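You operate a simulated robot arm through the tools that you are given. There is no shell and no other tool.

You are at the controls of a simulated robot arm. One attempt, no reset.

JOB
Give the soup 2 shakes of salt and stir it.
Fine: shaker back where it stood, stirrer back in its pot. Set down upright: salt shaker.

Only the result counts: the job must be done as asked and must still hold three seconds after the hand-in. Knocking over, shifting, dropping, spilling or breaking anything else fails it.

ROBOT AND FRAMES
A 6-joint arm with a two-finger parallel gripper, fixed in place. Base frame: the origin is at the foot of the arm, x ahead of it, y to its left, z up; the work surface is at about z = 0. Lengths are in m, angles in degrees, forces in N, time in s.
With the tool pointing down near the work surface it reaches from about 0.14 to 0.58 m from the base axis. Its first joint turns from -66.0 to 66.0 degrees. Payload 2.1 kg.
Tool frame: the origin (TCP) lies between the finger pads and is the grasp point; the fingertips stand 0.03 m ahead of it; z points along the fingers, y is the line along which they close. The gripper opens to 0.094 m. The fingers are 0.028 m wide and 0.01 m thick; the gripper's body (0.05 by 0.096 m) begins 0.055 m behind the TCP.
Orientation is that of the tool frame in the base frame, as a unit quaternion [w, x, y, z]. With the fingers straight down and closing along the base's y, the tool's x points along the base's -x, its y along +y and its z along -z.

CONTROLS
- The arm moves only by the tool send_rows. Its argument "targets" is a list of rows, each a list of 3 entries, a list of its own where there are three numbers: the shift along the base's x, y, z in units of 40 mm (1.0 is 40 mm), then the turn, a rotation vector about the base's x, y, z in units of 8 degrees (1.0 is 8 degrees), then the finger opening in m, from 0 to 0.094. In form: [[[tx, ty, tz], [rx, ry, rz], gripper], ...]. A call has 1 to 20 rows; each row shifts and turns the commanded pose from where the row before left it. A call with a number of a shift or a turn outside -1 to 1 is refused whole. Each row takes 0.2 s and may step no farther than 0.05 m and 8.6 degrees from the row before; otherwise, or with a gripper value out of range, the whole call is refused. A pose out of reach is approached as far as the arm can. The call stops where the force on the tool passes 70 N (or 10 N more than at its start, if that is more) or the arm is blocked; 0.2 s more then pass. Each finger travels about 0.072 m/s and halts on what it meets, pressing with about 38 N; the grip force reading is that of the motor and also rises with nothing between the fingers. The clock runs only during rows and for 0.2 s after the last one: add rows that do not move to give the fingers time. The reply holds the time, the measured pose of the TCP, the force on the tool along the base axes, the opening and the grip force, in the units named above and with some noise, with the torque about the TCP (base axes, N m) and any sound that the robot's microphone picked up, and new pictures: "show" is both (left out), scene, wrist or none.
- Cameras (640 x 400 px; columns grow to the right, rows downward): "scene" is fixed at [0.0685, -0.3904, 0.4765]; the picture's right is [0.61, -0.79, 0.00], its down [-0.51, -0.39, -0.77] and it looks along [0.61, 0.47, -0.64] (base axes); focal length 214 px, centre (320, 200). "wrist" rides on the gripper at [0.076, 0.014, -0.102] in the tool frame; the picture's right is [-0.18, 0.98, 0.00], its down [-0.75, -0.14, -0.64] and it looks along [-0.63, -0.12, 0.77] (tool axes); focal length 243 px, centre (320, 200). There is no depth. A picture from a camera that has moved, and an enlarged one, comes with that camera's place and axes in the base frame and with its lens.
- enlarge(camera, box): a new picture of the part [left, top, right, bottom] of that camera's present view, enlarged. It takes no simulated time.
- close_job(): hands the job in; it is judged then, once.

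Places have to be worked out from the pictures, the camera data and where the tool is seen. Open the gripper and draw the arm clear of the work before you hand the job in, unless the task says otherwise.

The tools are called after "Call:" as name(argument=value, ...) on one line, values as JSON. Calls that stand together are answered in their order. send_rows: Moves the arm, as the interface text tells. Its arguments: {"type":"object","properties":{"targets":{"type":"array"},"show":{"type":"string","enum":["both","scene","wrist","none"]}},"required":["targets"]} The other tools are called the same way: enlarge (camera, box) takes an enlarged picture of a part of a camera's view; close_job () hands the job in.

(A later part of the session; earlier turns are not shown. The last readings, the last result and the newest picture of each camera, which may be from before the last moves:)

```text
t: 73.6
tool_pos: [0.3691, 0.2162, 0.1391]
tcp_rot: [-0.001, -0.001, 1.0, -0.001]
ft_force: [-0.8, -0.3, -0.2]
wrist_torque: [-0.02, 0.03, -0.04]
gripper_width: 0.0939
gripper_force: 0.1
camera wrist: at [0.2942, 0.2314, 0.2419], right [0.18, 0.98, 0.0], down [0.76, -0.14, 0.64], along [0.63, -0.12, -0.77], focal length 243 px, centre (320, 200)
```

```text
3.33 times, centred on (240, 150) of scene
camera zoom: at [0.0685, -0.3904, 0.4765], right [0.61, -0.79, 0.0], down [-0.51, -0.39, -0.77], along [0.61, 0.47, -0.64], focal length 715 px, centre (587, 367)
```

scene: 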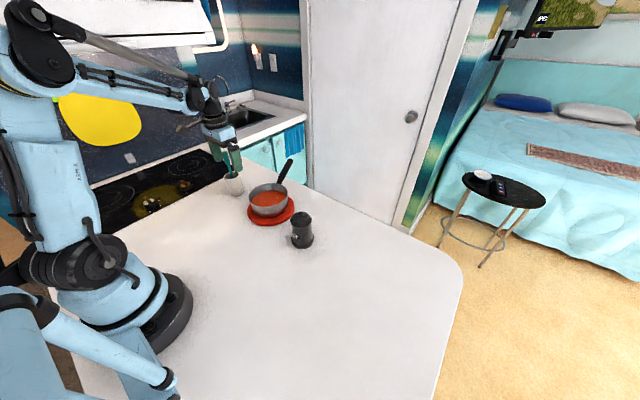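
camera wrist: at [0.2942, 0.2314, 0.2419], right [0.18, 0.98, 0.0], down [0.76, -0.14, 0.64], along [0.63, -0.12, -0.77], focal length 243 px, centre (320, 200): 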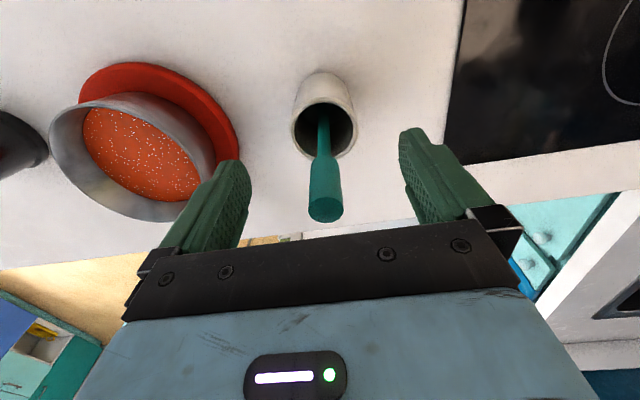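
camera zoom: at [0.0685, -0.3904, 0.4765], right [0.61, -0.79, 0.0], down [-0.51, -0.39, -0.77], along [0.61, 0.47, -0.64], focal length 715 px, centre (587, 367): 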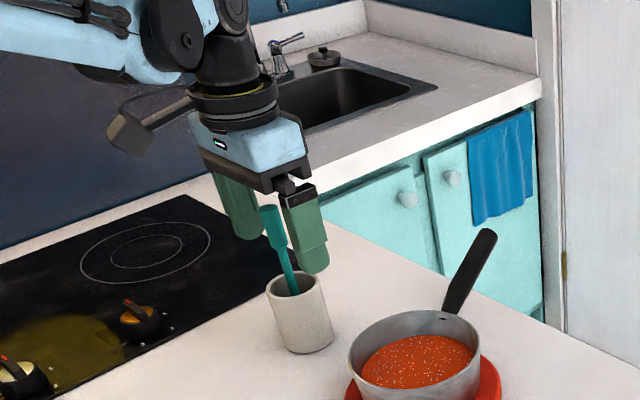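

The handle is between the pads with its axis within about 2–3 mm of the TCP. I close the fingers on it.

Call:
send_rows(targets=[[[0, 0, 0], [0, 0, 0], 0.07], [[0, 0, 0], [0, 0, 0], 0.05], [[0, 0, 0], [0, 0, 0], 0.035], [[0, 0, 0], [0, 0, 0], 0.02], [[0, 0, 0], [0, 0, 0], 0.005], [[0, 0, 0], [0, 0, 0], 0.005], [[0, 0, 0], [0, 0, 0], 0.005]])

Call:
enlarge(camera="scene", box=[180, 90, 300, 210])

```text
t: 75.2
tool_pos: [0.3691, 0.218, 0.1392]
tcp_rot: [-0.002, -0.001, 1.0, 0.0]
ft_force: [-0.3, -0.2, 1.8]
wrist_torque: [-0.12, -0.02, 0.0]
gripper_width: 0.0147
gripper_force: 38.3
camera wrist: at [0.2942, 0.2315, 0.2422], right [0.18, 0.98, 0.0], down [0.76, -0.14, 0.64], along [0.63, -0.12, -0.77], focal length 243 px, centre (320, 200)
```

scene: 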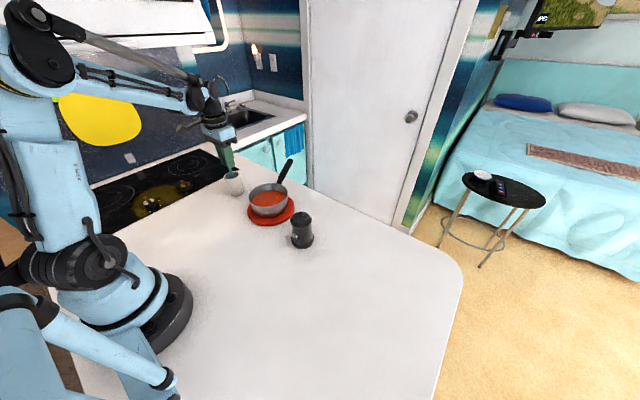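
wrist: 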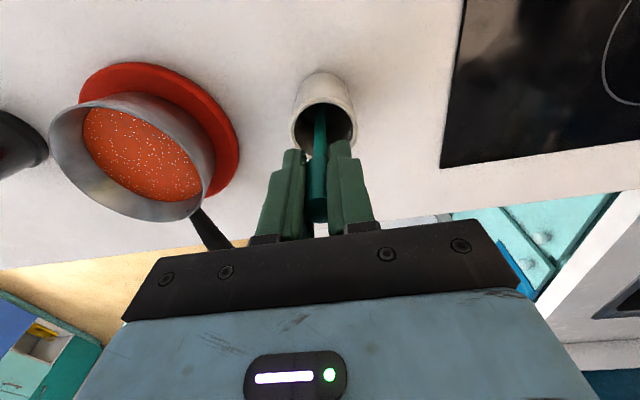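

```text
3.33 times, centred on (240, 150) of scene
camera zoom: at [0.0685, -0.3904, 0.4765], right [0.61, -0.79, 0.0], down [-0.51, -0.39, -0.77], along [0.61, 0.47, -0.64], focal length 715 px, centre (587, 367)
```

zoom: 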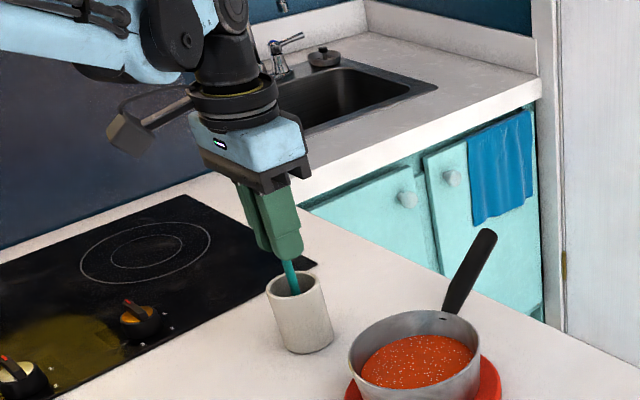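

Handle gripped (width 0.015, 38 N) and the pot hasn't moved. I lift the stirrer straight up about 12 cm.

Call:
send_rows(targets=[[[0, 0, 0.2], [0, 0, 0], 0.005], [[0, 0, 0.4], [0, 0, 0], 0.005], [[0, 0, 0.5], [0, 0, 0], 0.005], [[0, 0, 0.5], [0, 0, 0], 0.005], [[0, 0, 0.5], [0, 0, 0], 0.005], [[0, 0, 0.5], [0, 0, 0], 0.005], [[0, 0, 0.4], [0, 0, 0], 0.005], [[0, 0, 0], [0, 0, 0], 0.005]])

Call:
enlarge(camera="scene", box=[180, 80, 310, 220])

```text
t: 77.0
tool_pos: [0.3683, 0.2151, 0.2605]
tcp_rot: [-0.001, -0.001, 1.0, 0.0]
ft_force: [0.0, 0.1, 0.1]
wrist_torque: [-0.01, -0.01, 0.01]
gripper_width: 0.0144
gripper_force: 37.8
camera wrist: at [0.2924, 0.2298, 0.3623], right [0.18, 0.98, 0.0], down [0.76, -0.14, 0.64], along [0.63, -0.12, -0.77], focal length 243 px, centre (320, 200)
```

scene: 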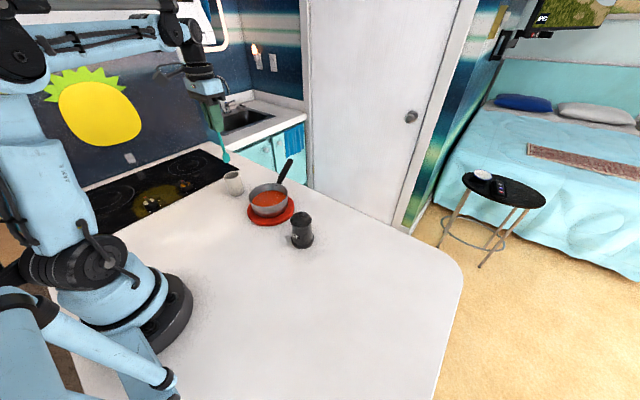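
wrist: 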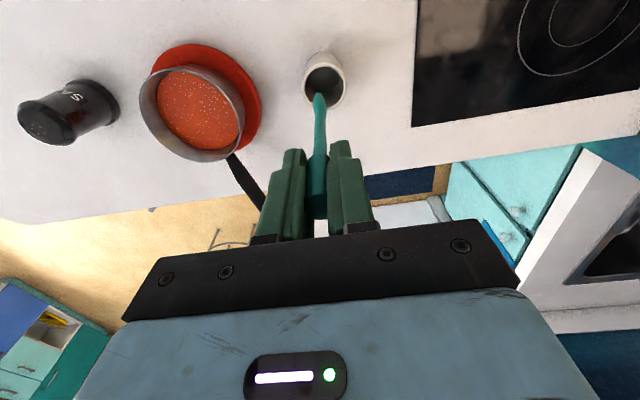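

```text
2.86 times, centred on (245, 150) of scene
camera zoom: at [0.0685, -0.3904, 0.4765], right [0.61, -0.79, 0.0], down [-0.51, -0.39, -0.77], along [0.61, 0.47, -0.64], focal length 613 px, centre (534, 343)
```

zoom: 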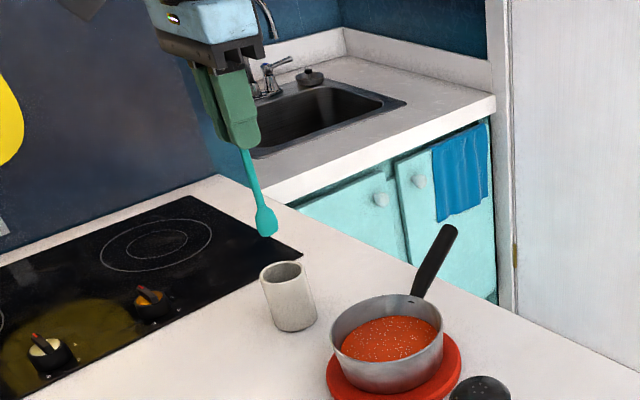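

The stirrer has a paddle tip about 13.2 cm below the TCP, and the pot stayed put. I carry the stirrer level to above the pan's centre, about (0.371, 0.051).

Call:
send_rows(targets=[[[0.01, -0.3, 0], [0, 0, 0], 0.005], [[0.01, -0.6, 0], [0, 0, 0], 0.005], [[0.01, -0.75, 0], [0, 0, 0], 0.005], [[0.01, -0.75, 0], [0, 0, 0], 0.005], [[0.01, -0.75, 0], [0, 0, 0], 0.005], [[0, -0.65, 0], [0, 0, 0], 0.005], [[0, -0.375, 0], [0, 0, 0], 0.005], [[0, 0, 0], [0, 0, 0], 0.005]])

Call:
enlarge(camera="scene", box=[190, 110, 330, 240])

```text
t: 78.8
tool_pos: [0.369, 0.05, 0.2596]
tcp_rot: [-0.001, -0.001, 1.0, -0.001]
ft_force: [0.1, 0.3, -0.3]
wrist_torque: [0.01, -0.02, 0.01]
gripper_width: 0.0143
gripper_force: 37.7
camera wrist: at [0.2939, 0.063, 0.3614], right [0.18, 0.98, 0.0], down [0.76, -0.14, 0.64], along [0.63, -0.12, -0.77], focal length 243 px, centre (320, 200)
```

scene: 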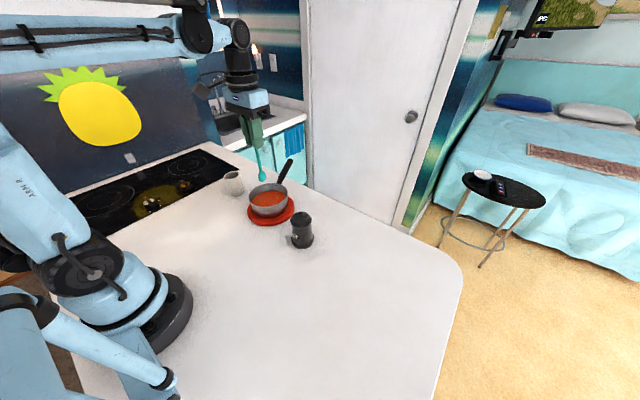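
wrist: 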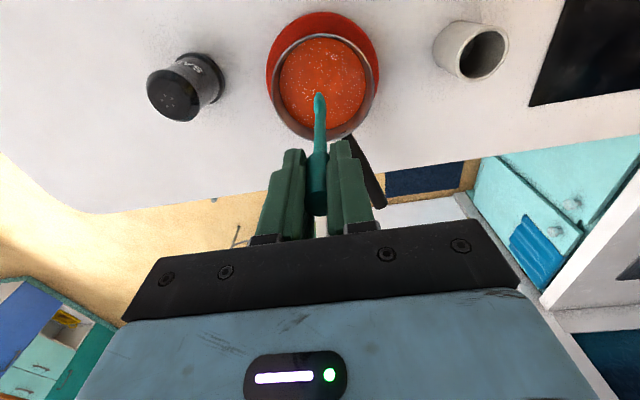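

```text
3.08 times, centred on (260, 175) of scene
camera zoom: at [0.0685, -0.3904, 0.4765], right [0.61, -0.79, 0.0], down [-0.51, -0.39, -0.77], along [0.61, 0.47, -0.64], focal length 660 px, centre (505, 277)
```

zoom: 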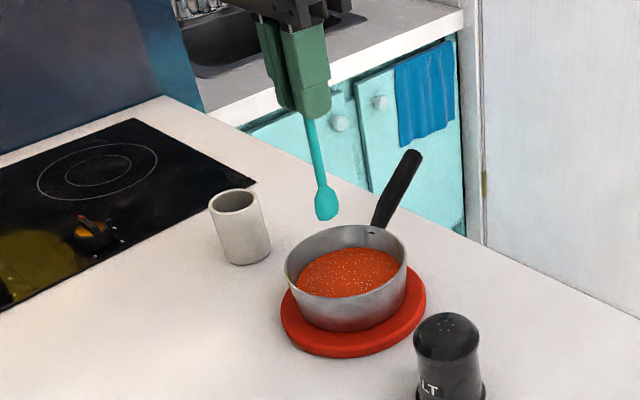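

The stirrer tip hangs over the soup, and the pan centre works out at about (0.372, 0.050). I lower it slowly into the soup to a tip height of about 0.036, watching the force.

Call:
send_rows(targets=[[[0.04, 0, -0.3], [0, 0, 0], 0.005], [[0.02, 0, -0.5], [0, 0, 0], 0.005], [[0, 0, -0.5], [0, 0, 0], 0.005], [[0, 0, -0.5], [0, 0, 0], 0.005], [[0, 0, -0.3], [0, 0, 0], 0.005], [[0, 0, -0.2], [0, 0, 0], 0.005], [[0, 0, 0], [0, 0, 0], 0.005]])

Call:
enlarge(camera="scene", box=[190, 110, 330, 240])

```text
t: 80.4
tool_pos: [0.374, 0.0503, 0.1663]
tcp_rot: [-0.003, 0.0, 1.0, 0.0]
ft_force: [-0.7, -0.1, -0.1]
wrist_torque: [0.01, 0.03, 0.03]
gripper_width: 0.0154
gripper_force: 38.3
camera wrist: at [0.297, 0.0638, 0.2695], right [0.18, 0.98, 0.0], down [0.76, -0.14, 0.64], along [0.63, -0.12, -0.77], focal length 243 px, centre (320, 200)
```

scene: 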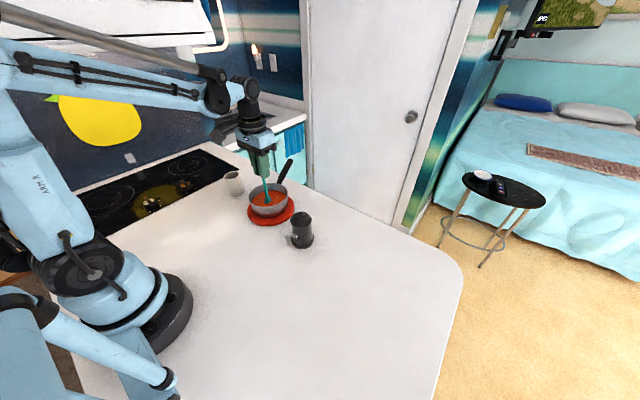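
wrist: 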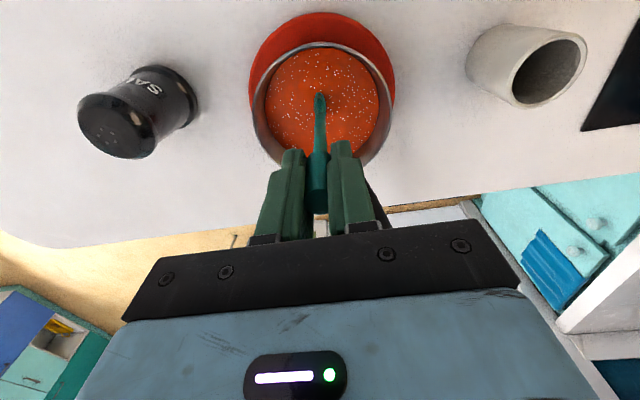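

```text
3.08 times, centred on (260, 175) of scene
camera zoom: at [0.0685, -0.3904, 0.4765], right [0.61, -0.79, 0.0], down [-0.51, -0.39, -0.77], along [0.61, 0.47, -0.64], focal length 660 px, centre (505, 277)
```

zoom: 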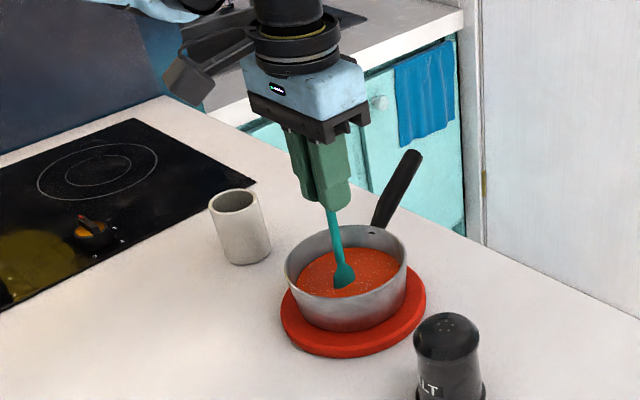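

The paddle tip just reaches the soup surface. I go 6 mm deeper in small steps, watching for contact with the pan floor.

Call:
send_rows(targets=[[[0, 0, -0.075], [0, 0, 0], 0.005], [[0, 0, -0.075], [0, 0, 0], 0.005], [[0, 0, 0], [0, 0, 0], 0.005]])

Call:
enlarge(camera="scene", box=[230, 150, 310, 230])

```text
t: 81.2
tool_pos: [0.3725, 0.0511, 0.1618]
tcp_rot: [-0.002, -0.001, 1.0, 0.0]
ft_force: [-0.1, -0.5, 0.3]
wrist_torque: [0.0, 0.01, -0.01]
gripper_width: 0.0155
gripper_force: 38.4
camera wrist: at [0.2964, 0.0647, 0.264], right [0.18, 0.98, 0.0], down [0.76, -0.14, 0.64], along [0.63, -0.12, -0.77], focal length 243 px, centre (320, 200)
```

scene: 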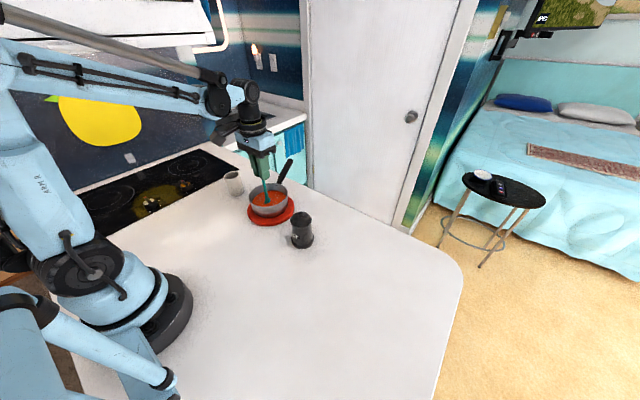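
wrist: 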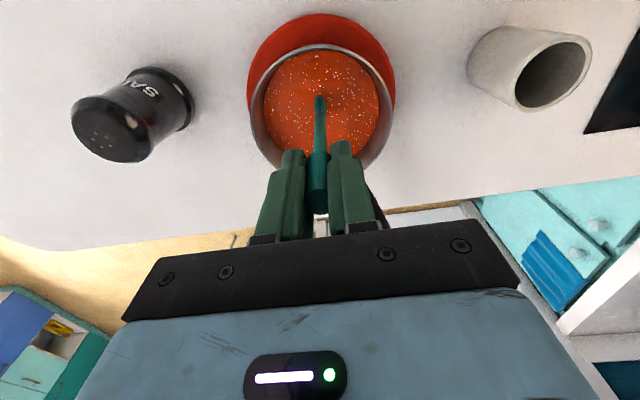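

```text
5.00 times, centred on (270, 190) of scene
camera zoom: at [0.0685, -0.3904, 0.4765], right [0.61, -0.79, 0.0], down [-0.51, -0.39, -0.77], along [0.61, 0.47, -0.64], focal length 1072 px, centre (570, 250)
```

zoom: 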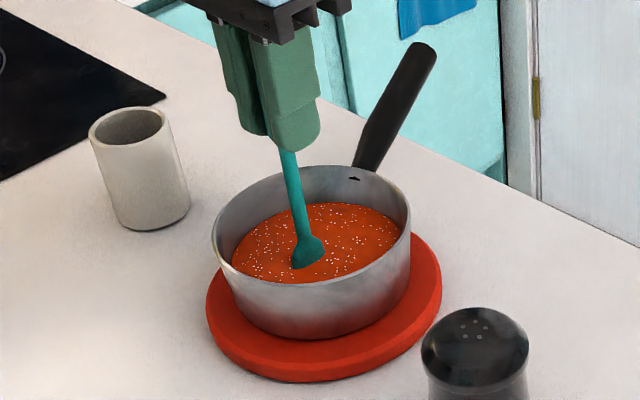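

The paddle is half immersed with no contact force. I go 4 mm deeper and then begin the first stirring circle.

Call:
send_rows(targets=[[[0, 0, -0.05], [0, 0, 0], 0.005], [[0, 0, -0.05], [0, 0, 0], 0.005], [[0, 0, 0], [0, 0, 0], 0.005]], show="none")

```text
t: 82.0
tool_pos: [0.3727, 0.0491, 0.1576]
tcp_rot: [-0.002, -0.001, 1.0, 0.0]
ft_force: [-1.3, -0.3, 25.3]
wrist_torque: [-0.06, 0.25, 0.0]
gripper_width: 0.0153
gripper_force: 38.2
```

The tip touched the pan floor (25 N), so I raise 4 mm back to the contact-free height.

Call:
send_rows(targets=[[[0, 0, 0.05], [0, 0, 0], 0.005], [[0, 0, 0.05], [0, 0, 0], 0.005], [[0, 0, 0], [0, 0, 0], 0.005]], show="none")

```text
t: 82.8
tool_pos: [0.3716, 0.0508, 0.1628]
tcp_rot: [-0.001, -0.001, 1.0, 0.001]
ft_force: [0.8, -0.1, 0.2]
wrist_torque: [-0.02, 0.03, -0.03]
gripper_width: 0.0154
gripper_force: 38.0
```

No contact now (0.2 N). I start stirring: move out 24 mm and trace one full circle, checking that the force stays low.

Call:
send_rows(targets=[[[0.3, 0, 0], [0, 0, 0], 0.005], [[0.3, 0, 0], [0, 0, 0], 0.005], [[-0.0804, 0.3, 0], [0, 0, 0], 0.005], [[-0.2196, 0.2196, 0], [0, 0, 0], 0.005], [[-0.3, 0.0804, 0], [0, 0, 0], 0.005], [[-0.3, -0.0804, 0], [0, 0, 0], 0.005], [[-0.2196, -0.2196, 0], [0, 0, 0], 0.005], [[-0.0804, -0.3, 0], [0, 0, 0], 0.005], [[0.0804, -0.3, 0], [0, 0, 0], 0.005], [[0.2196, -0.2196, 0], [0, 0, 0], 0.005], [[0.3, -0.0804, 0], [0, 0, 0], 0.005], [[0.3, 0.0804, 0], [0, 0, 0], 0.005], [[0.2196, 0.2196, 0], [0, 0, 0], 0.005], [[0.0804, 0.3, 0], [0, 0, 0], 0.005]])

Call:
enlarge(camera="scene", box=[230, 150, 310, 230])

```text
t: 85.8
tool_pos: [0.3966, 0.0492, 0.1613]
tcp_rot: [-0.002, -0.001, 1.0, 0.0]
ft_force: [-0.9, 0.1, -0.3]
wrist_torque: [-0.02, 0.0, 0.0]
gripper_width: 0.0153
gripper_force: 37.9
camera wrist: at [0.32, 0.0632, 0.2635], right [0.18, 0.98, 0.0], down [0.76, -0.14, 0.64], along [0.63, -0.12, -0.77], focal length 243 px, centre (320, 200)
```

scene: 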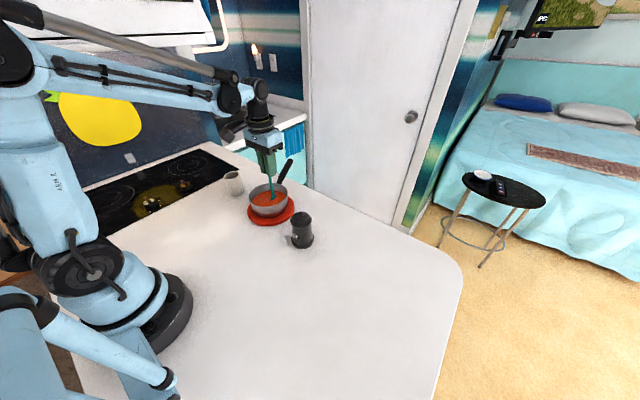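
wrist: 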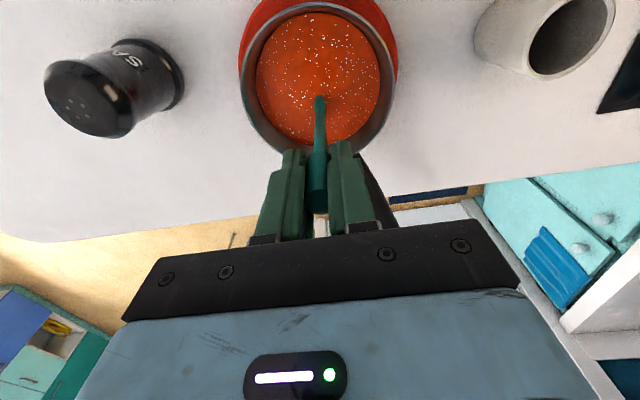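

```text
5.00 times, centred on (270, 190) of scene
camera zoom: at [0.0685, -0.3904, 0.4765], right [0.61, -0.79, 0.0], down [-0.51, -0.39, -0.77], along [0.61, 0.47, -0.64], focal length 1072 px, centre (570, 250)
```

zoom: 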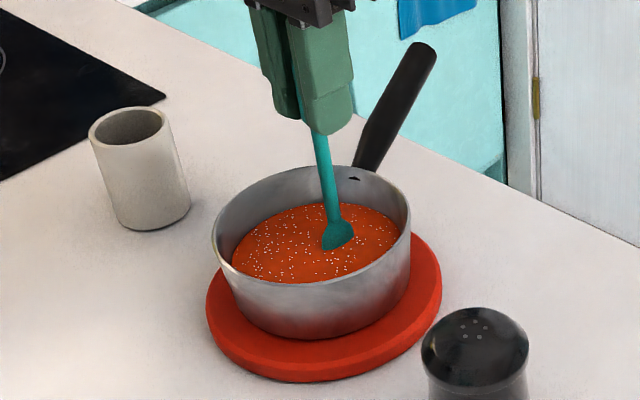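

The circle ran without contact (under 1 N). I lower 1 mm for a bit more immersion and keep stirring another circle and a half.

Call:
send_rows(targets=[[[-0.0804, 0.3, -0.025], [0, 0, 0], 0.005], [[-0.2196, 0.2196, 0], [0, 0, 0], 0.005], [[-0.3, 0.0804, 0], [0, 0, 0], 0.005], [[-0.3, -0.0804, 0], [0, 0, 0], 0.005], [[-0.2196, -0.2196, 0], [0, 0, 0], 0.005], [[-0.0804, -0.3, 0], [0, 0, 0], 0.005], [[0.0804, -0.3, 0], [0, 0, 0], 0.005], [[0.2196, -0.2196, 0], [0, 0, 0], 0.005], [[0.3, -0.0804, 0], [0, 0, 0], 0.005], [[0.3, 0.0804, 0], [0, 0, 0], 0.005], [[0.2196, 0.2196, 0], [0, 0, 0], 0.005], [[0.0804, 0.3, 0], [0, 0, 0], 0.005], [[-0.0804, 0.3, 0], [0, 0, 0], 0.005], [[-0.2196, 0.2196, 0], [0, 0, 0], 0.005], [[-0.3, 0.0804, 0], [0, 0, 0], 0.005], [[-0.3, -0.0804, 0], [0, 0, 0], 0.005], [[-0.2196, -0.2196, 0], [0, 0, 0], 0.005], [[-0.0804, -0.3, 0], [0, 0, 0], 0.005]], show="wrist")

Call:
enlarge(camera="scene", box=[230, 150, 310, 230])

```text
t: 89.6
tool_pos: [0.3477, 0.0494, 0.1603]
tcp_rot: [-0.002, -0.002, 1.0, 0.0]
ft_force: [0.1, -1.1, -0.9]
wrist_torque: [0.03, 0.02, 0.01]
gripper_width: 0.0155
gripper_force: 37.8
camera wrist: at [0.2712, 0.0637, 0.2629], right [0.18, 0.98, 0.0], down [0.76, -0.14, 0.64], along [0.63, -0.12, -0.77], focal length 243 px, centre (320, 200)
```

wrist: 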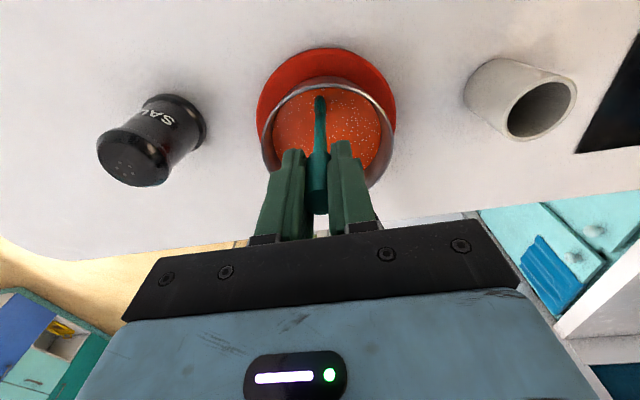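

```text
5.00 times, centred on (270, 190) of scene
camera zoom: at [0.0685, -0.3903, 0.4765], right [0.61, -0.79, 0.0], down [-0.51, -0.39, -0.77], along [0.61, 0.47, -0.64], focal length 1072 px, centre (570, 250)
```

zoom: 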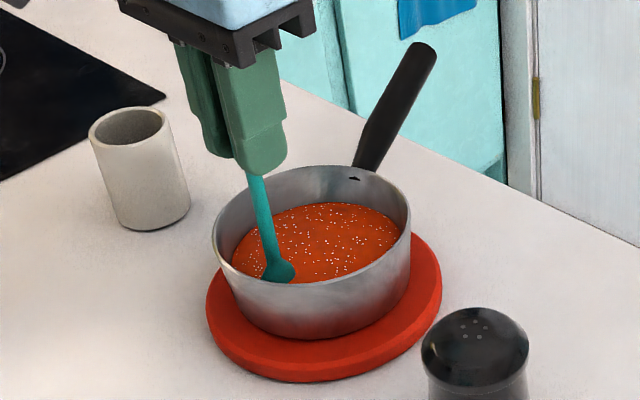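

Force stays near zero and the stirrer moves freely through the soup. I continue stirring for another circle and a half.

Call:
send_rows(targets=[[[0.0804, -0.3, 0], [0, 0, 0], 0.005], [[0.2196, -0.2196, 0], [0, 0, 0], 0.005], [[0.3, -0.0804, 0], [0, 0, 0], 0.005], [[0.3, 0.0804, 0], [0, 0, 0], 0.005], [[0.2196, 0.2196, 0], [0, 0, 0], 0.005], [[0.0804, 0.3, 0], [0, 0, 0], 0.005], [[-0.0804, 0.3, 0], [0, 0, 0], 0.005], [[-0.2196, 0.2196, 0], [0, 0, 0], 0.005], [[-0.3, 0.0804, 0], [0, 0, 0], 0.005], [[-0.3, -0.0804, 0], [0, 0, 0], 0.005], [[-0.2196, -0.2196, 0], [0, 0, 0], 0.005], [[-0.0804, -0.3, 0], [0, 0, 0], 0.005], [[0.0804, -0.3, 0], [0, 0, 0], 0.005], [[0.2196, -0.2196, 0], [0, 0, 0], 0.005], [[0.3, -0.0804, 0], [0, 0, 0], 0.005], [[0.3, 0.0804, 0], [0, 0, 0], 0.005], [[0.2196, 0.2196, 0], [0, 0, 0], 0.005], [[0.0804, 0.3, 0], [0, 0, 0], 0.005]], show="wrist")

Call:
enlarge(camera="wrist", box=[220, 0, 420, 160])

```text
t: 93.4
tool_pos: [0.3967, 0.0506, 0.1612]
tcp_rot: [-0.001, -0.001, 1.0, 0.0]
ft_force: [-0.5, -1.0, 0.5]
wrist_torque: [-0.01, 0.02, 0.01]
gripper_width: 0.0156
gripper_force: 38.0
camera wrist: at [0.3206, 0.0648, 0.2628], right [0.18, 0.98, 0.0], down [0.76, -0.14, 0.64], along [0.63, -0.12, -0.77], focal length 243 px, centre (320, 200)
```

wrist: 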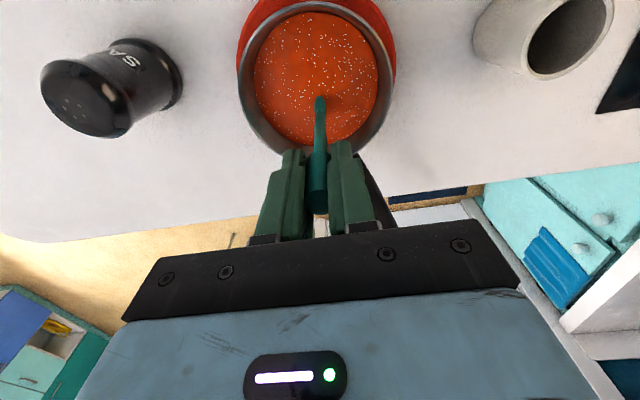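

```text
2.50 times, centred on (320, 80) of wrist
camera zoom: at [0.3206, 0.0648, 0.2628], right [0.18, 0.98, 0.0], down [0.76, -0.14, 0.64], along [0.63, -0.12, -0.77], focal length 606 px, centre (320, 500)
```

zoom: 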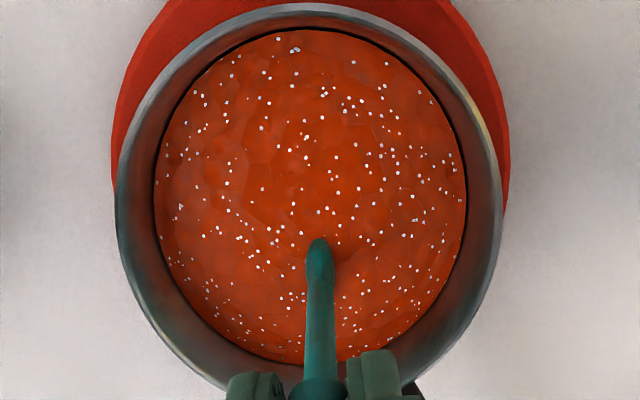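

The stirring is even and the pan hasn't shifted. I do one last circle, return to the centre, and lift the stirrer slowly out of the soup.

Call:
send_rows(targets=[[[-0.0804, 0.3, 0], [0, 0, 0], 0.005], [[-0.2196, 0.2196, 0], [0, 0, 0], 0.005], [[-0.3, 0.0804, 0], [0, 0, 0], 0.005], [[-0.3, -0.0804, 0], [0, 0, 0], 0.005], [[-0.2196, -0.2196, 0], [0, 0, 0], 0.005], [[-0.0804, -0.3, 0], [0, 0, 0], 0.005], [[0.0804, -0.3, 0], [0, 0, 0], 0.005], [[0.2196, -0.2196, 0], [0, 0, 0], 0.005], [[0.3, -0.0804, 0], [0, 0, 0], 0.005], [[0.3, 0.0804, 0], [0, 0, 0], 0.005], [[0.2196, 0.2196, 0], [0, 0, 0], 0.005], [[0.0804, 0.3, 0], [0, 0, 0], 0.005], [[-0.3, 0, 0], [0, 0, 0], 0.005], [[-0.3, 0, 0], [0, 0, 0], 0.005], [[0, 0, 0.3], [0, 0, 0], 0.005], [[0, 0, 0.5], [0, 0, 0], 0.005], [[0, 0, 0.6], [0, 0, 0], 0.005], [[0, 0, 0.6], [0, 0, 0], 0.005], [[0, 0, 0.5], [0, 0, 0], 0.005], [[0, 0, 0], [0, 0, 0], 0.005]])

Call:
enlarge(camera="scene", box=[190, 110, 330, 240])

```text
t: 97.6
tool_pos: [0.3729, 0.0493, 0.2616]
tcp_rot: [-0.002, -0.001, 1.0, 0.0]
ft_force: [0.3, -0.5, 0.0]
wrist_torque: [-0.01, 0.0, -0.02]
gripper_width: 0.0154
gripper_force: 37.9
camera wrist: at [0.2968, 0.0632, 0.3642], right [0.18, 0.98, 0.0], down [0.76, -0.14, 0.64], along [0.63, -0.12, -0.77], focal length 243 px, centre (320, 200)
```

scene: 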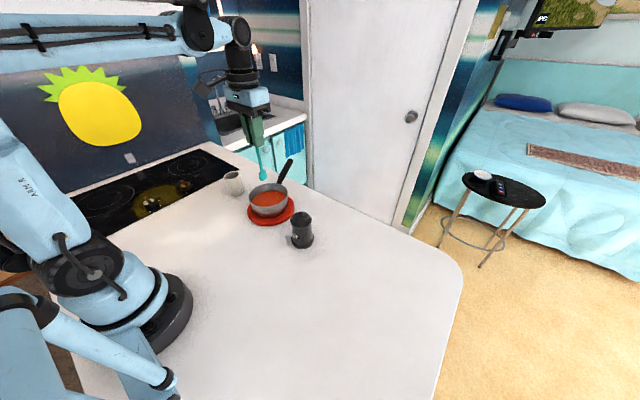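
wrist: 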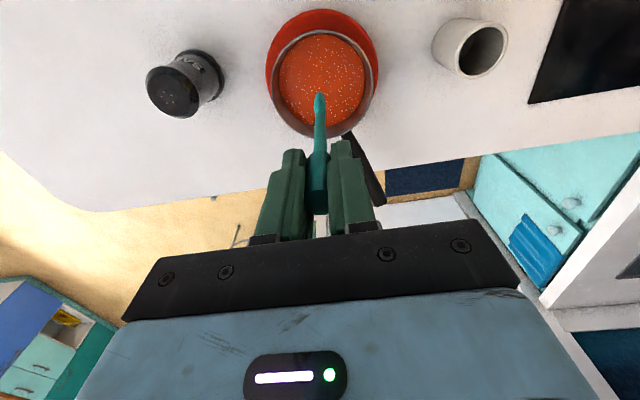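

```text
3.08 times, centred on (260, 175) of scene
camera zoom: at [0.0685, -0.3904, 0.4765], right [0.61, -0.79, 0.0], down [-0.51, -0.39, -0.77], along [0.61, 0.47, -0.64], focal length 660 px, centre (505, 277)
```

zoom: 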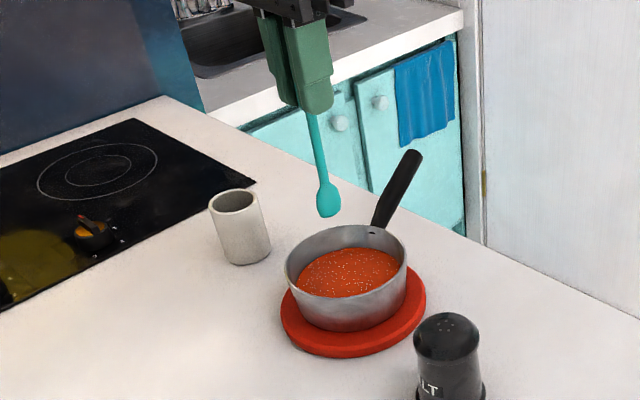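

The stirrer is clear of the soup, and the pan and pot are where they were. I carry it back along the exact reverse path to above its pot.

Call:
send_rows(targets=[[[-0.02, 0.375, 0], [0, 0, 0], 0.005], [[-0.02, 0.65, 0], [0, 0, 0], 0.005], [[-0.02, 0.75, 0], [0, 0, 0], 0.005], [[-0.02, 0.75, 0], [0, 0, 0], 0.005], [[-0.02, 0.75, 0], [0, 0, 0], 0.005], [[-0.01, 0.6, 0], [0, 0, 0], 0.005], [[0, 0.3, 0], [0, 0, 0], 0.005], [[0, 0, 0], [0, 0, 0], 0.005], [[0, 0, 0], [0, 0, 0], 0.005]])

Call:
enlarge(camera="wrist", box=[240, 20, 400, 140])

Call:
enlarge(camera="scene", box=[180, 80, 310, 220])

```text
t: 99.6
tool_pos: [0.3669, 0.2166, 0.2625]
tcp_rot: [-0.001, -0.001, 1.0, 0.0]
ft_force: [1.0, 0.2, -0.3]
wrist_torque: [-0.02, 0.01, -0.01]
gripper_width: 0.0156
gripper_force: 38.4
camera wrist: at [0.2913, 0.2309, 0.3643], right [0.18, 0.98, 0.0], down [0.76, -0.14, 0.64], along [0.63, -0.12, -0.77], focal length 243 px, centre (320, 200)
```

scene: 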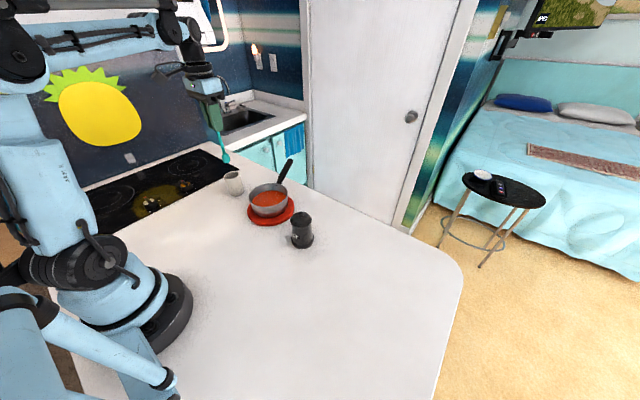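
wrist: 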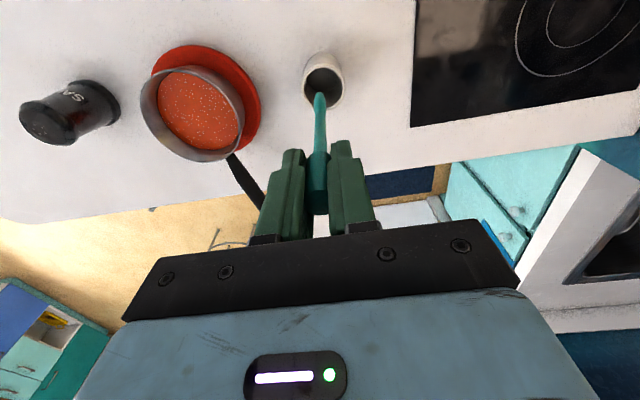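

```text
3.33 times, centred on (320, 80) of wrist
camera zoom: at [0.2913, 0.2309, 0.3643], right [0.18, 0.98, 0.0], down [0.76, -0.14, 0.64], along [0.63, -0.12, -0.77], focal length 809 px, centre (320, 600)
```

zoom: 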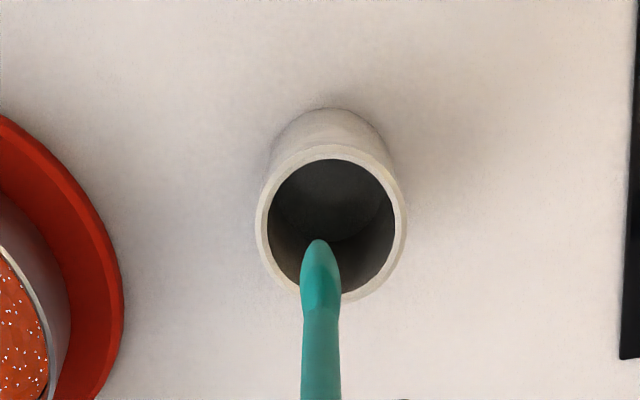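

```text
2.86 times, centred on (245, 150) of scene
camera zoom: at [0.0685, -0.3903, 0.4765], right [0.61, -0.79, 0.0], down [-0.51, -0.39, -0.77], along [0.61, 0.47, -0.64], focal length 613 px, centre (534, 343)
```

zoom: 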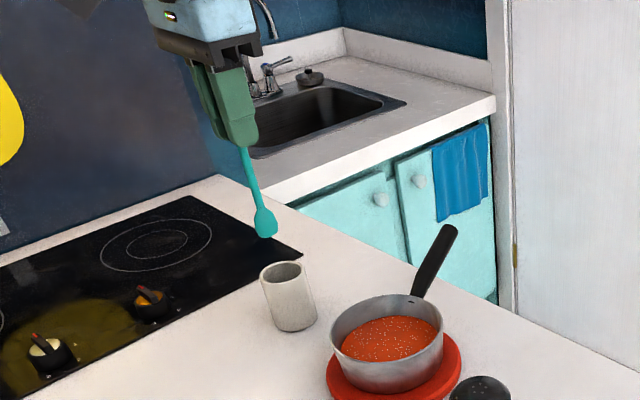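

The stirrer hangs over the pot in practically the same relation as right after lifting. I lower it until the paddle is just above the rim and check alignment there.

Call:
send_rows(targets=[[[0, 0, -0.3], [0, 0, 0], 0.005], [[0, 0, -0.4], [0, 0, 0], 0.005], [[0, 0, -0.3], [0, 0, 0], 0.005], [[0, 0, 0], [0, 0, 0], 0.005]])

Call:
enlarge(camera="wrist", box=[240, 20, 400, 140])

Call:
enlarge(camera="scene", box=[200, 130, 270, 205])

```text
t: 100.6
tool_pos: [0.3662, 0.2153, 0.2207]
tcp_rot: [-0.001, -0.001, 1.0, 0.0]
ft_force: [0.3, -0.5, 0.0]
wrist_torque: [0.03, 0.03, 0.01]
gripper_width: 0.0153
gripper_force: 38.1
camera wrist: at [0.2911, 0.2306, 0.3236], right [0.18, 0.98, 0.0], down [0.76, -0.14, 0.64], along [0.63, -0.12, -0.77], focal length 243 px, centre (320, 200)
```

scene: 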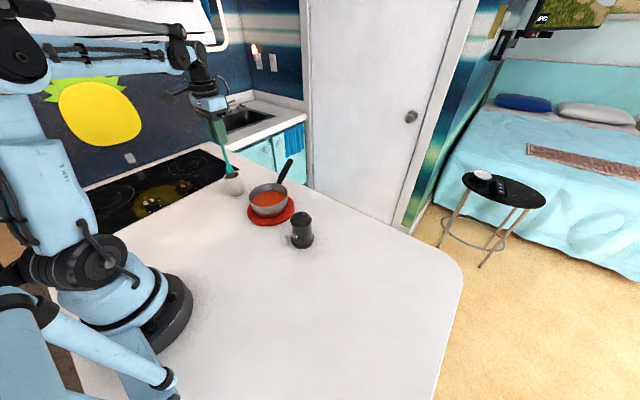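
wrist: 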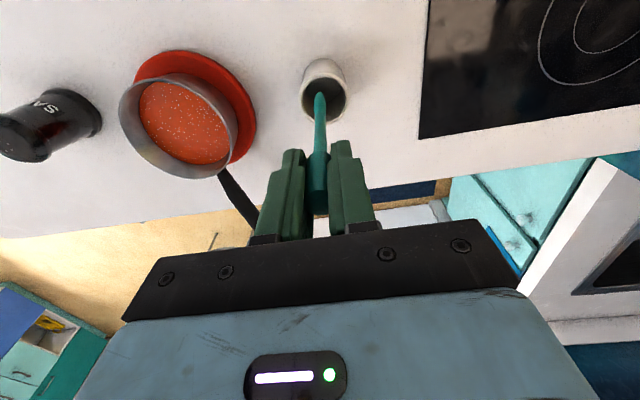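

```text
3.33 times, centred on (320, 80) of wrist
camera zoom: at [0.2911, 0.2306, 0.3236], right [0.18, 0.98, 0.0], down [0.76, -0.14, 0.64], along [0.63, -0.12, -0.77], focal length 809 px, centre (320, 600)
```

zoom: 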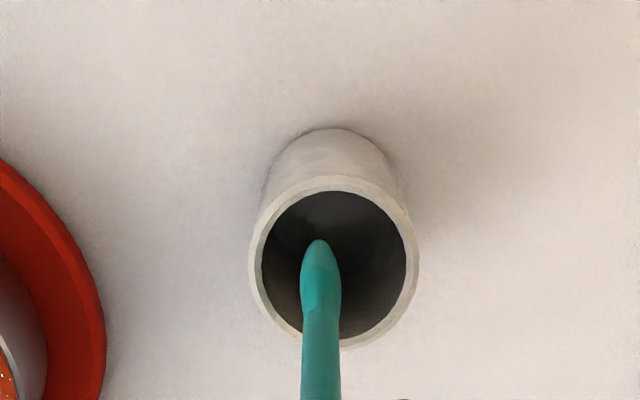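

```text
5.33 times, centred on (235, 168) of scene
camera zoom: at [0.0685, -0.3904, 0.4765], right [0.61, -0.79, 0.0], down [-0.51, -0.39, -0.77], along [0.61, 0.47, -0.64], focal length 1144 px, centre (773, 373)
```

zoom: 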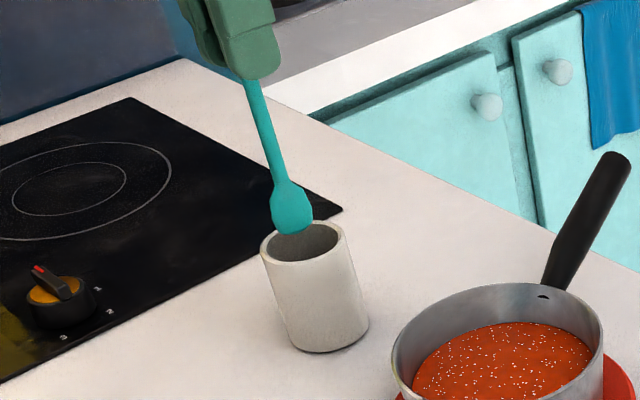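

Both views show the paddle tip about 8–9 mm toward the base and 3 mm to the right of the pot's centre. I shift by (+6 mm, +3 mm) to centre it in the opening and look again.

Call:
send_rows(targets=[[[0.15, 0.075, 0], [0, 0, 0], 0.005], [[0, 0, 0], [0, 0, 0], 0.005], [[0, 0, 0], [0, 0, 0], 0.005]], show="wrist")

Call:
enlarge(camera="wrist", box=[240, 20, 400, 140])

Call:
enlarge(camera="scene", box=[200, 130, 270, 205])

```text
t: 101.4
tool_pos: [0.3732, 0.2192, 0.2211]
tcp_rot: [-0.001, -0.001, 1.0, 0.0]
ft_force: [0.0, 0.5, -0.3]
wrist_torque: [0.02, 0.02, -0.02]
gripper_width: 0.0153
gripper_force: 37.9
camera wrist: at [0.2973, 0.2334, 0.3236], right [0.18, 0.98, 0.0], down [0.76, -0.14, 0.64], along [0.63, -0.12, -0.77], focal length 243 px, centre (320, 200)
```

wrist: 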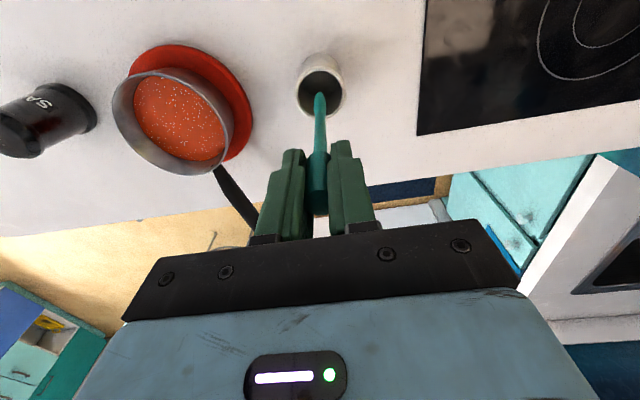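

```text
3.33 times, centred on (320, 80) of wrist
camera zoom: at [0.2973, 0.2334, 0.3236], right [0.18, 0.98, 0.0], down [0.76, -0.14, 0.64], along [0.63, -0.12, -0.77], focal length 809 px, centre (320, 600)
```

zoom: 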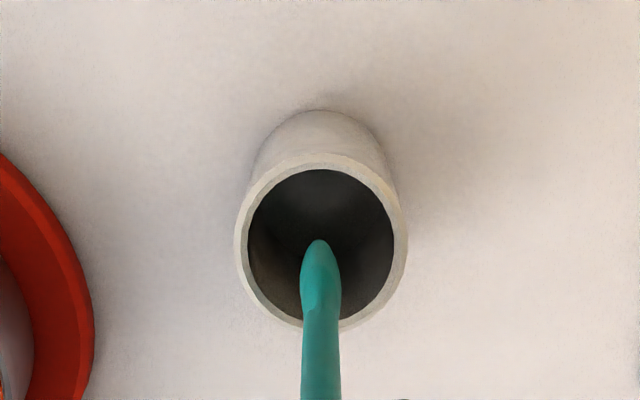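

```text
5.33 times, centred on (235, 168) of scene
camera zoom: at [0.0685, -0.3904, 0.4765], right [0.61, -0.79, 0.0], down [-0.51, -0.39, -0.77], along [0.61, 0.47, -0.64], focal length 1144 px, centre (773, 373)
```

zoom: 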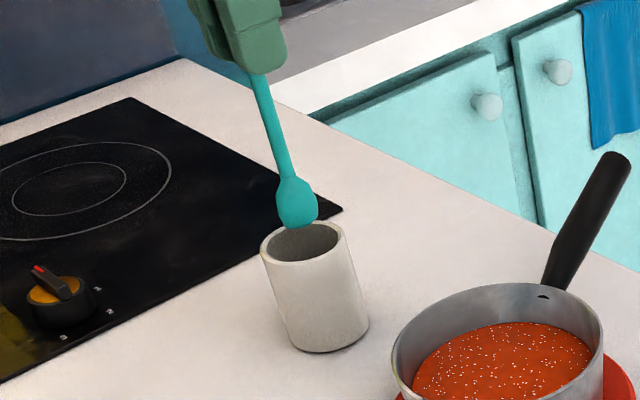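

The paddle is now centred over the opening within about 3 mm in both views. I lower it into the pot, watching for side or vertical forces.

Call:
send_rows(targets=[[[0, 0, -0.2], [0, 0, 0], 0.005], [[0, 0, -0.25], [0, 0, 0], 0.005], [[0, 0, -0.25], [0, 0, 0], 0.005], [[0, 0, -0.25], [0, 0, 0], 0.005], [[0, 0, 0], [0, 0, 0], 0.005]])

Call:
enlarge(camera="scene", box=[200, 130, 270, 205])

```text
t: 102.6
tool_pos: [0.3733, 0.2184, 0.1825]
tcp_rot: [-0.002, 0.0, 1.0, 0.0]
ft_force: [0.4, 0.2, -0.1]
wrist_torque: [0.01, -0.01, 0.01]
gripper_width: 0.0153
gripper_force: 38.0
camera wrist: at [0.2985, 0.2339, 0.2851], right [0.18, 0.98, 0.0], down [0.76, -0.14, 0.64], along [0.63, -0.12, -0.77], focal length 243 px, centre (320, 200)
```

scene: 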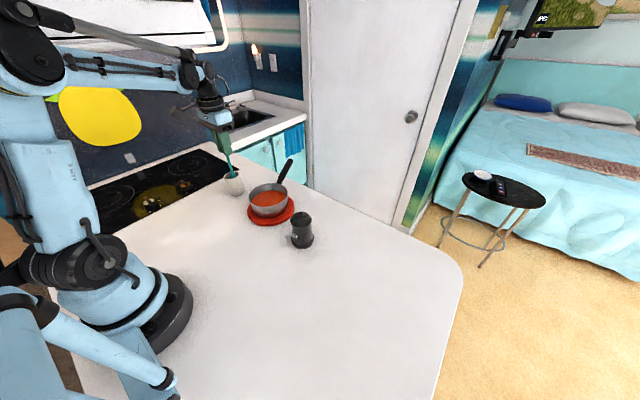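
wrist: 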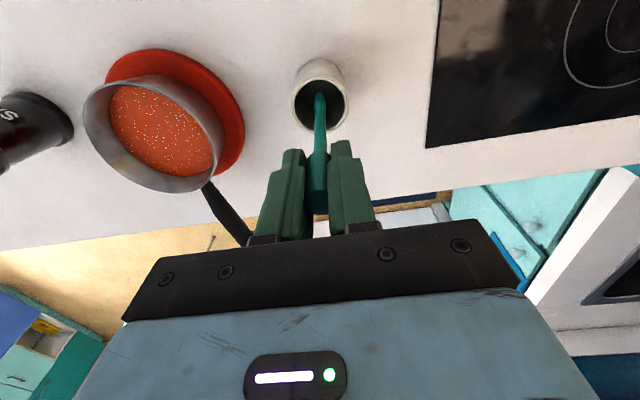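

```text
5.33 times, centred on (235, 168) of scene
camera zoom: at [0.0685, -0.3904, 0.4765], right [0.61, -0.79, 0.0], down [-0.51, -0.39, -0.77], along [0.61, 0.47, -0.64], focal length 1144 px, centre (773, 373)
```

zoom: 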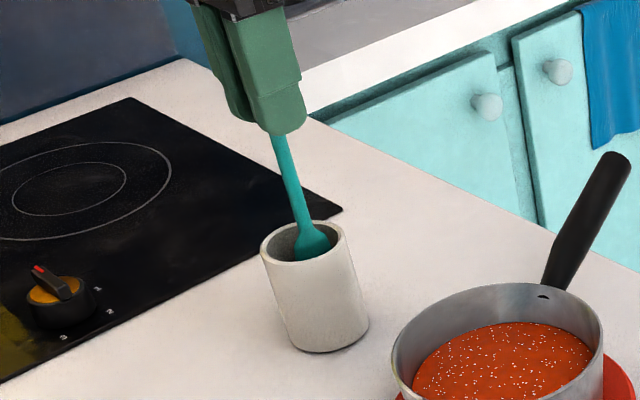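

The paddle is inside the pot with no contact forces. I continue down to about 1 cm above the original grasp height.

Call:
send_rows(targets=[[[0, 0, -0.25], [0, 0, 0], 0.005], [[0, 0, -0.25], [0, 0, 0], 0.005], [[0, 0, -0.2], [0, 0, 0], 0.005], [[0, 0, 0], [0, 0, 0], 0.005]], show="wrist")

Call:
enlarge(camera="scene", box=[200, 130, 270, 205])

```text
t: 103.6
tool_pos: [0.3738, 0.2206, 0.1543]
tcp_rot: [-0.002, -0.001, 1.0, 0.0]
ft_force: [-0.1, 0.0, 0.8]
wrist_torque: [0.0, 0.01, 0.01]
gripper_width: 0.0154
gripper_force: 38.2
camera wrist: at [0.2985, 0.2342, 0.2569], right [0.18, 0.98, 0.0], down [0.76, -0.14, 0.64], along [0.63, -0.12, -0.77], focal length 243 px, centre (320, 200)
```

wrist: 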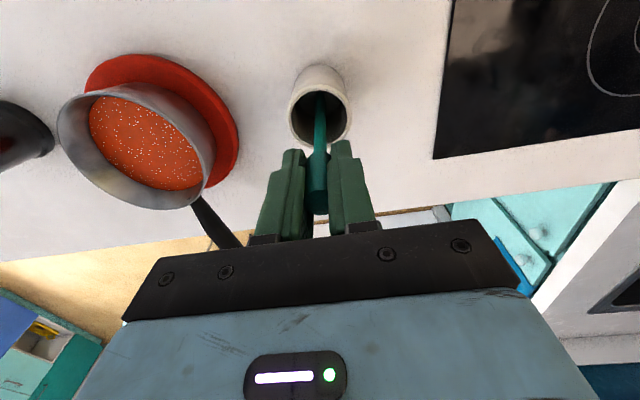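

```text
5.33 times, centred on (235, 168) of scene
camera zoom: at [0.0685, -0.3904, 0.4765], right [0.61, -0.79, 0.0], down [-0.51, -0.39, -0.77], along [0.61, 0.47, -0.64], focal length 1144 px, centre (773, 373)
```

zoom: 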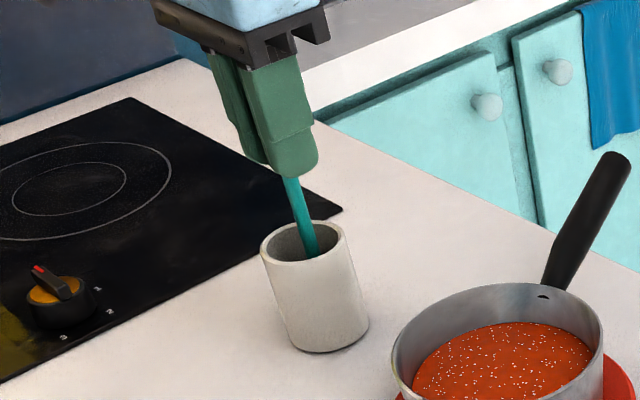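

No contact yet at z = 0.154. I lower 8 mm more, then in 2 mm steps until the stirrer touches the pot's bottom.

Call:
send_rows(targets=[[[0, 0, -0.1], [0, 0, 0], 0.005], [[0, 0, -0.1], [0, 0, 0], 0.005], [[0, 0, 0], [0, 0, 0], 0.005]], show="none")

Call:
send_rows(targets=[[[0, 0, -0.05], [0, 0, 0], 0.005], [[0, 0, 0], [0, 0, 0], 0.005]], show="none")

Call:
send_rows(targets=[[[0, 0, -0.03], [0, 0, 0], 0.005], [[0, 0, 0], [0, 0, 0], 0.005]], show="none")

```text
t: 104.4
tool_pos: [0.3728, 0.2207, 0.1466]
tcp_rot: [-0.001, -0.001, 1.0, -0.001]
ft_force: [1.1, -0.4, -0.5]
wrist_torque: [0.01, -0.02, -0.02]
gripper_width: 0.0155
gripper_force: 37.4
```

```text
t: 105.0
tool_pos: [0.3741, 0.219, 0.1461]
tcp_rot: [-0.001, -0.002, 1.0, 0.001]
ft_force: [-1.1, 0.8, 21.6]
wrist_torque: [0.1, 0.11, -0.01]
gripper_width: 0.0153
gripper_force: 37.8
```

```text
t: 105.6
tool_pos: [0.3737, 0.2201, 0.1441]
tcp_rot: [-0.001, -0.001, 1.0, 0.0]
ft_force: [1.2, 0.0, 34.8]
wrist_torque: [0.03, 0.02, -0.01]
gripper_width: 0.0152
gripper_force: 38.1
```

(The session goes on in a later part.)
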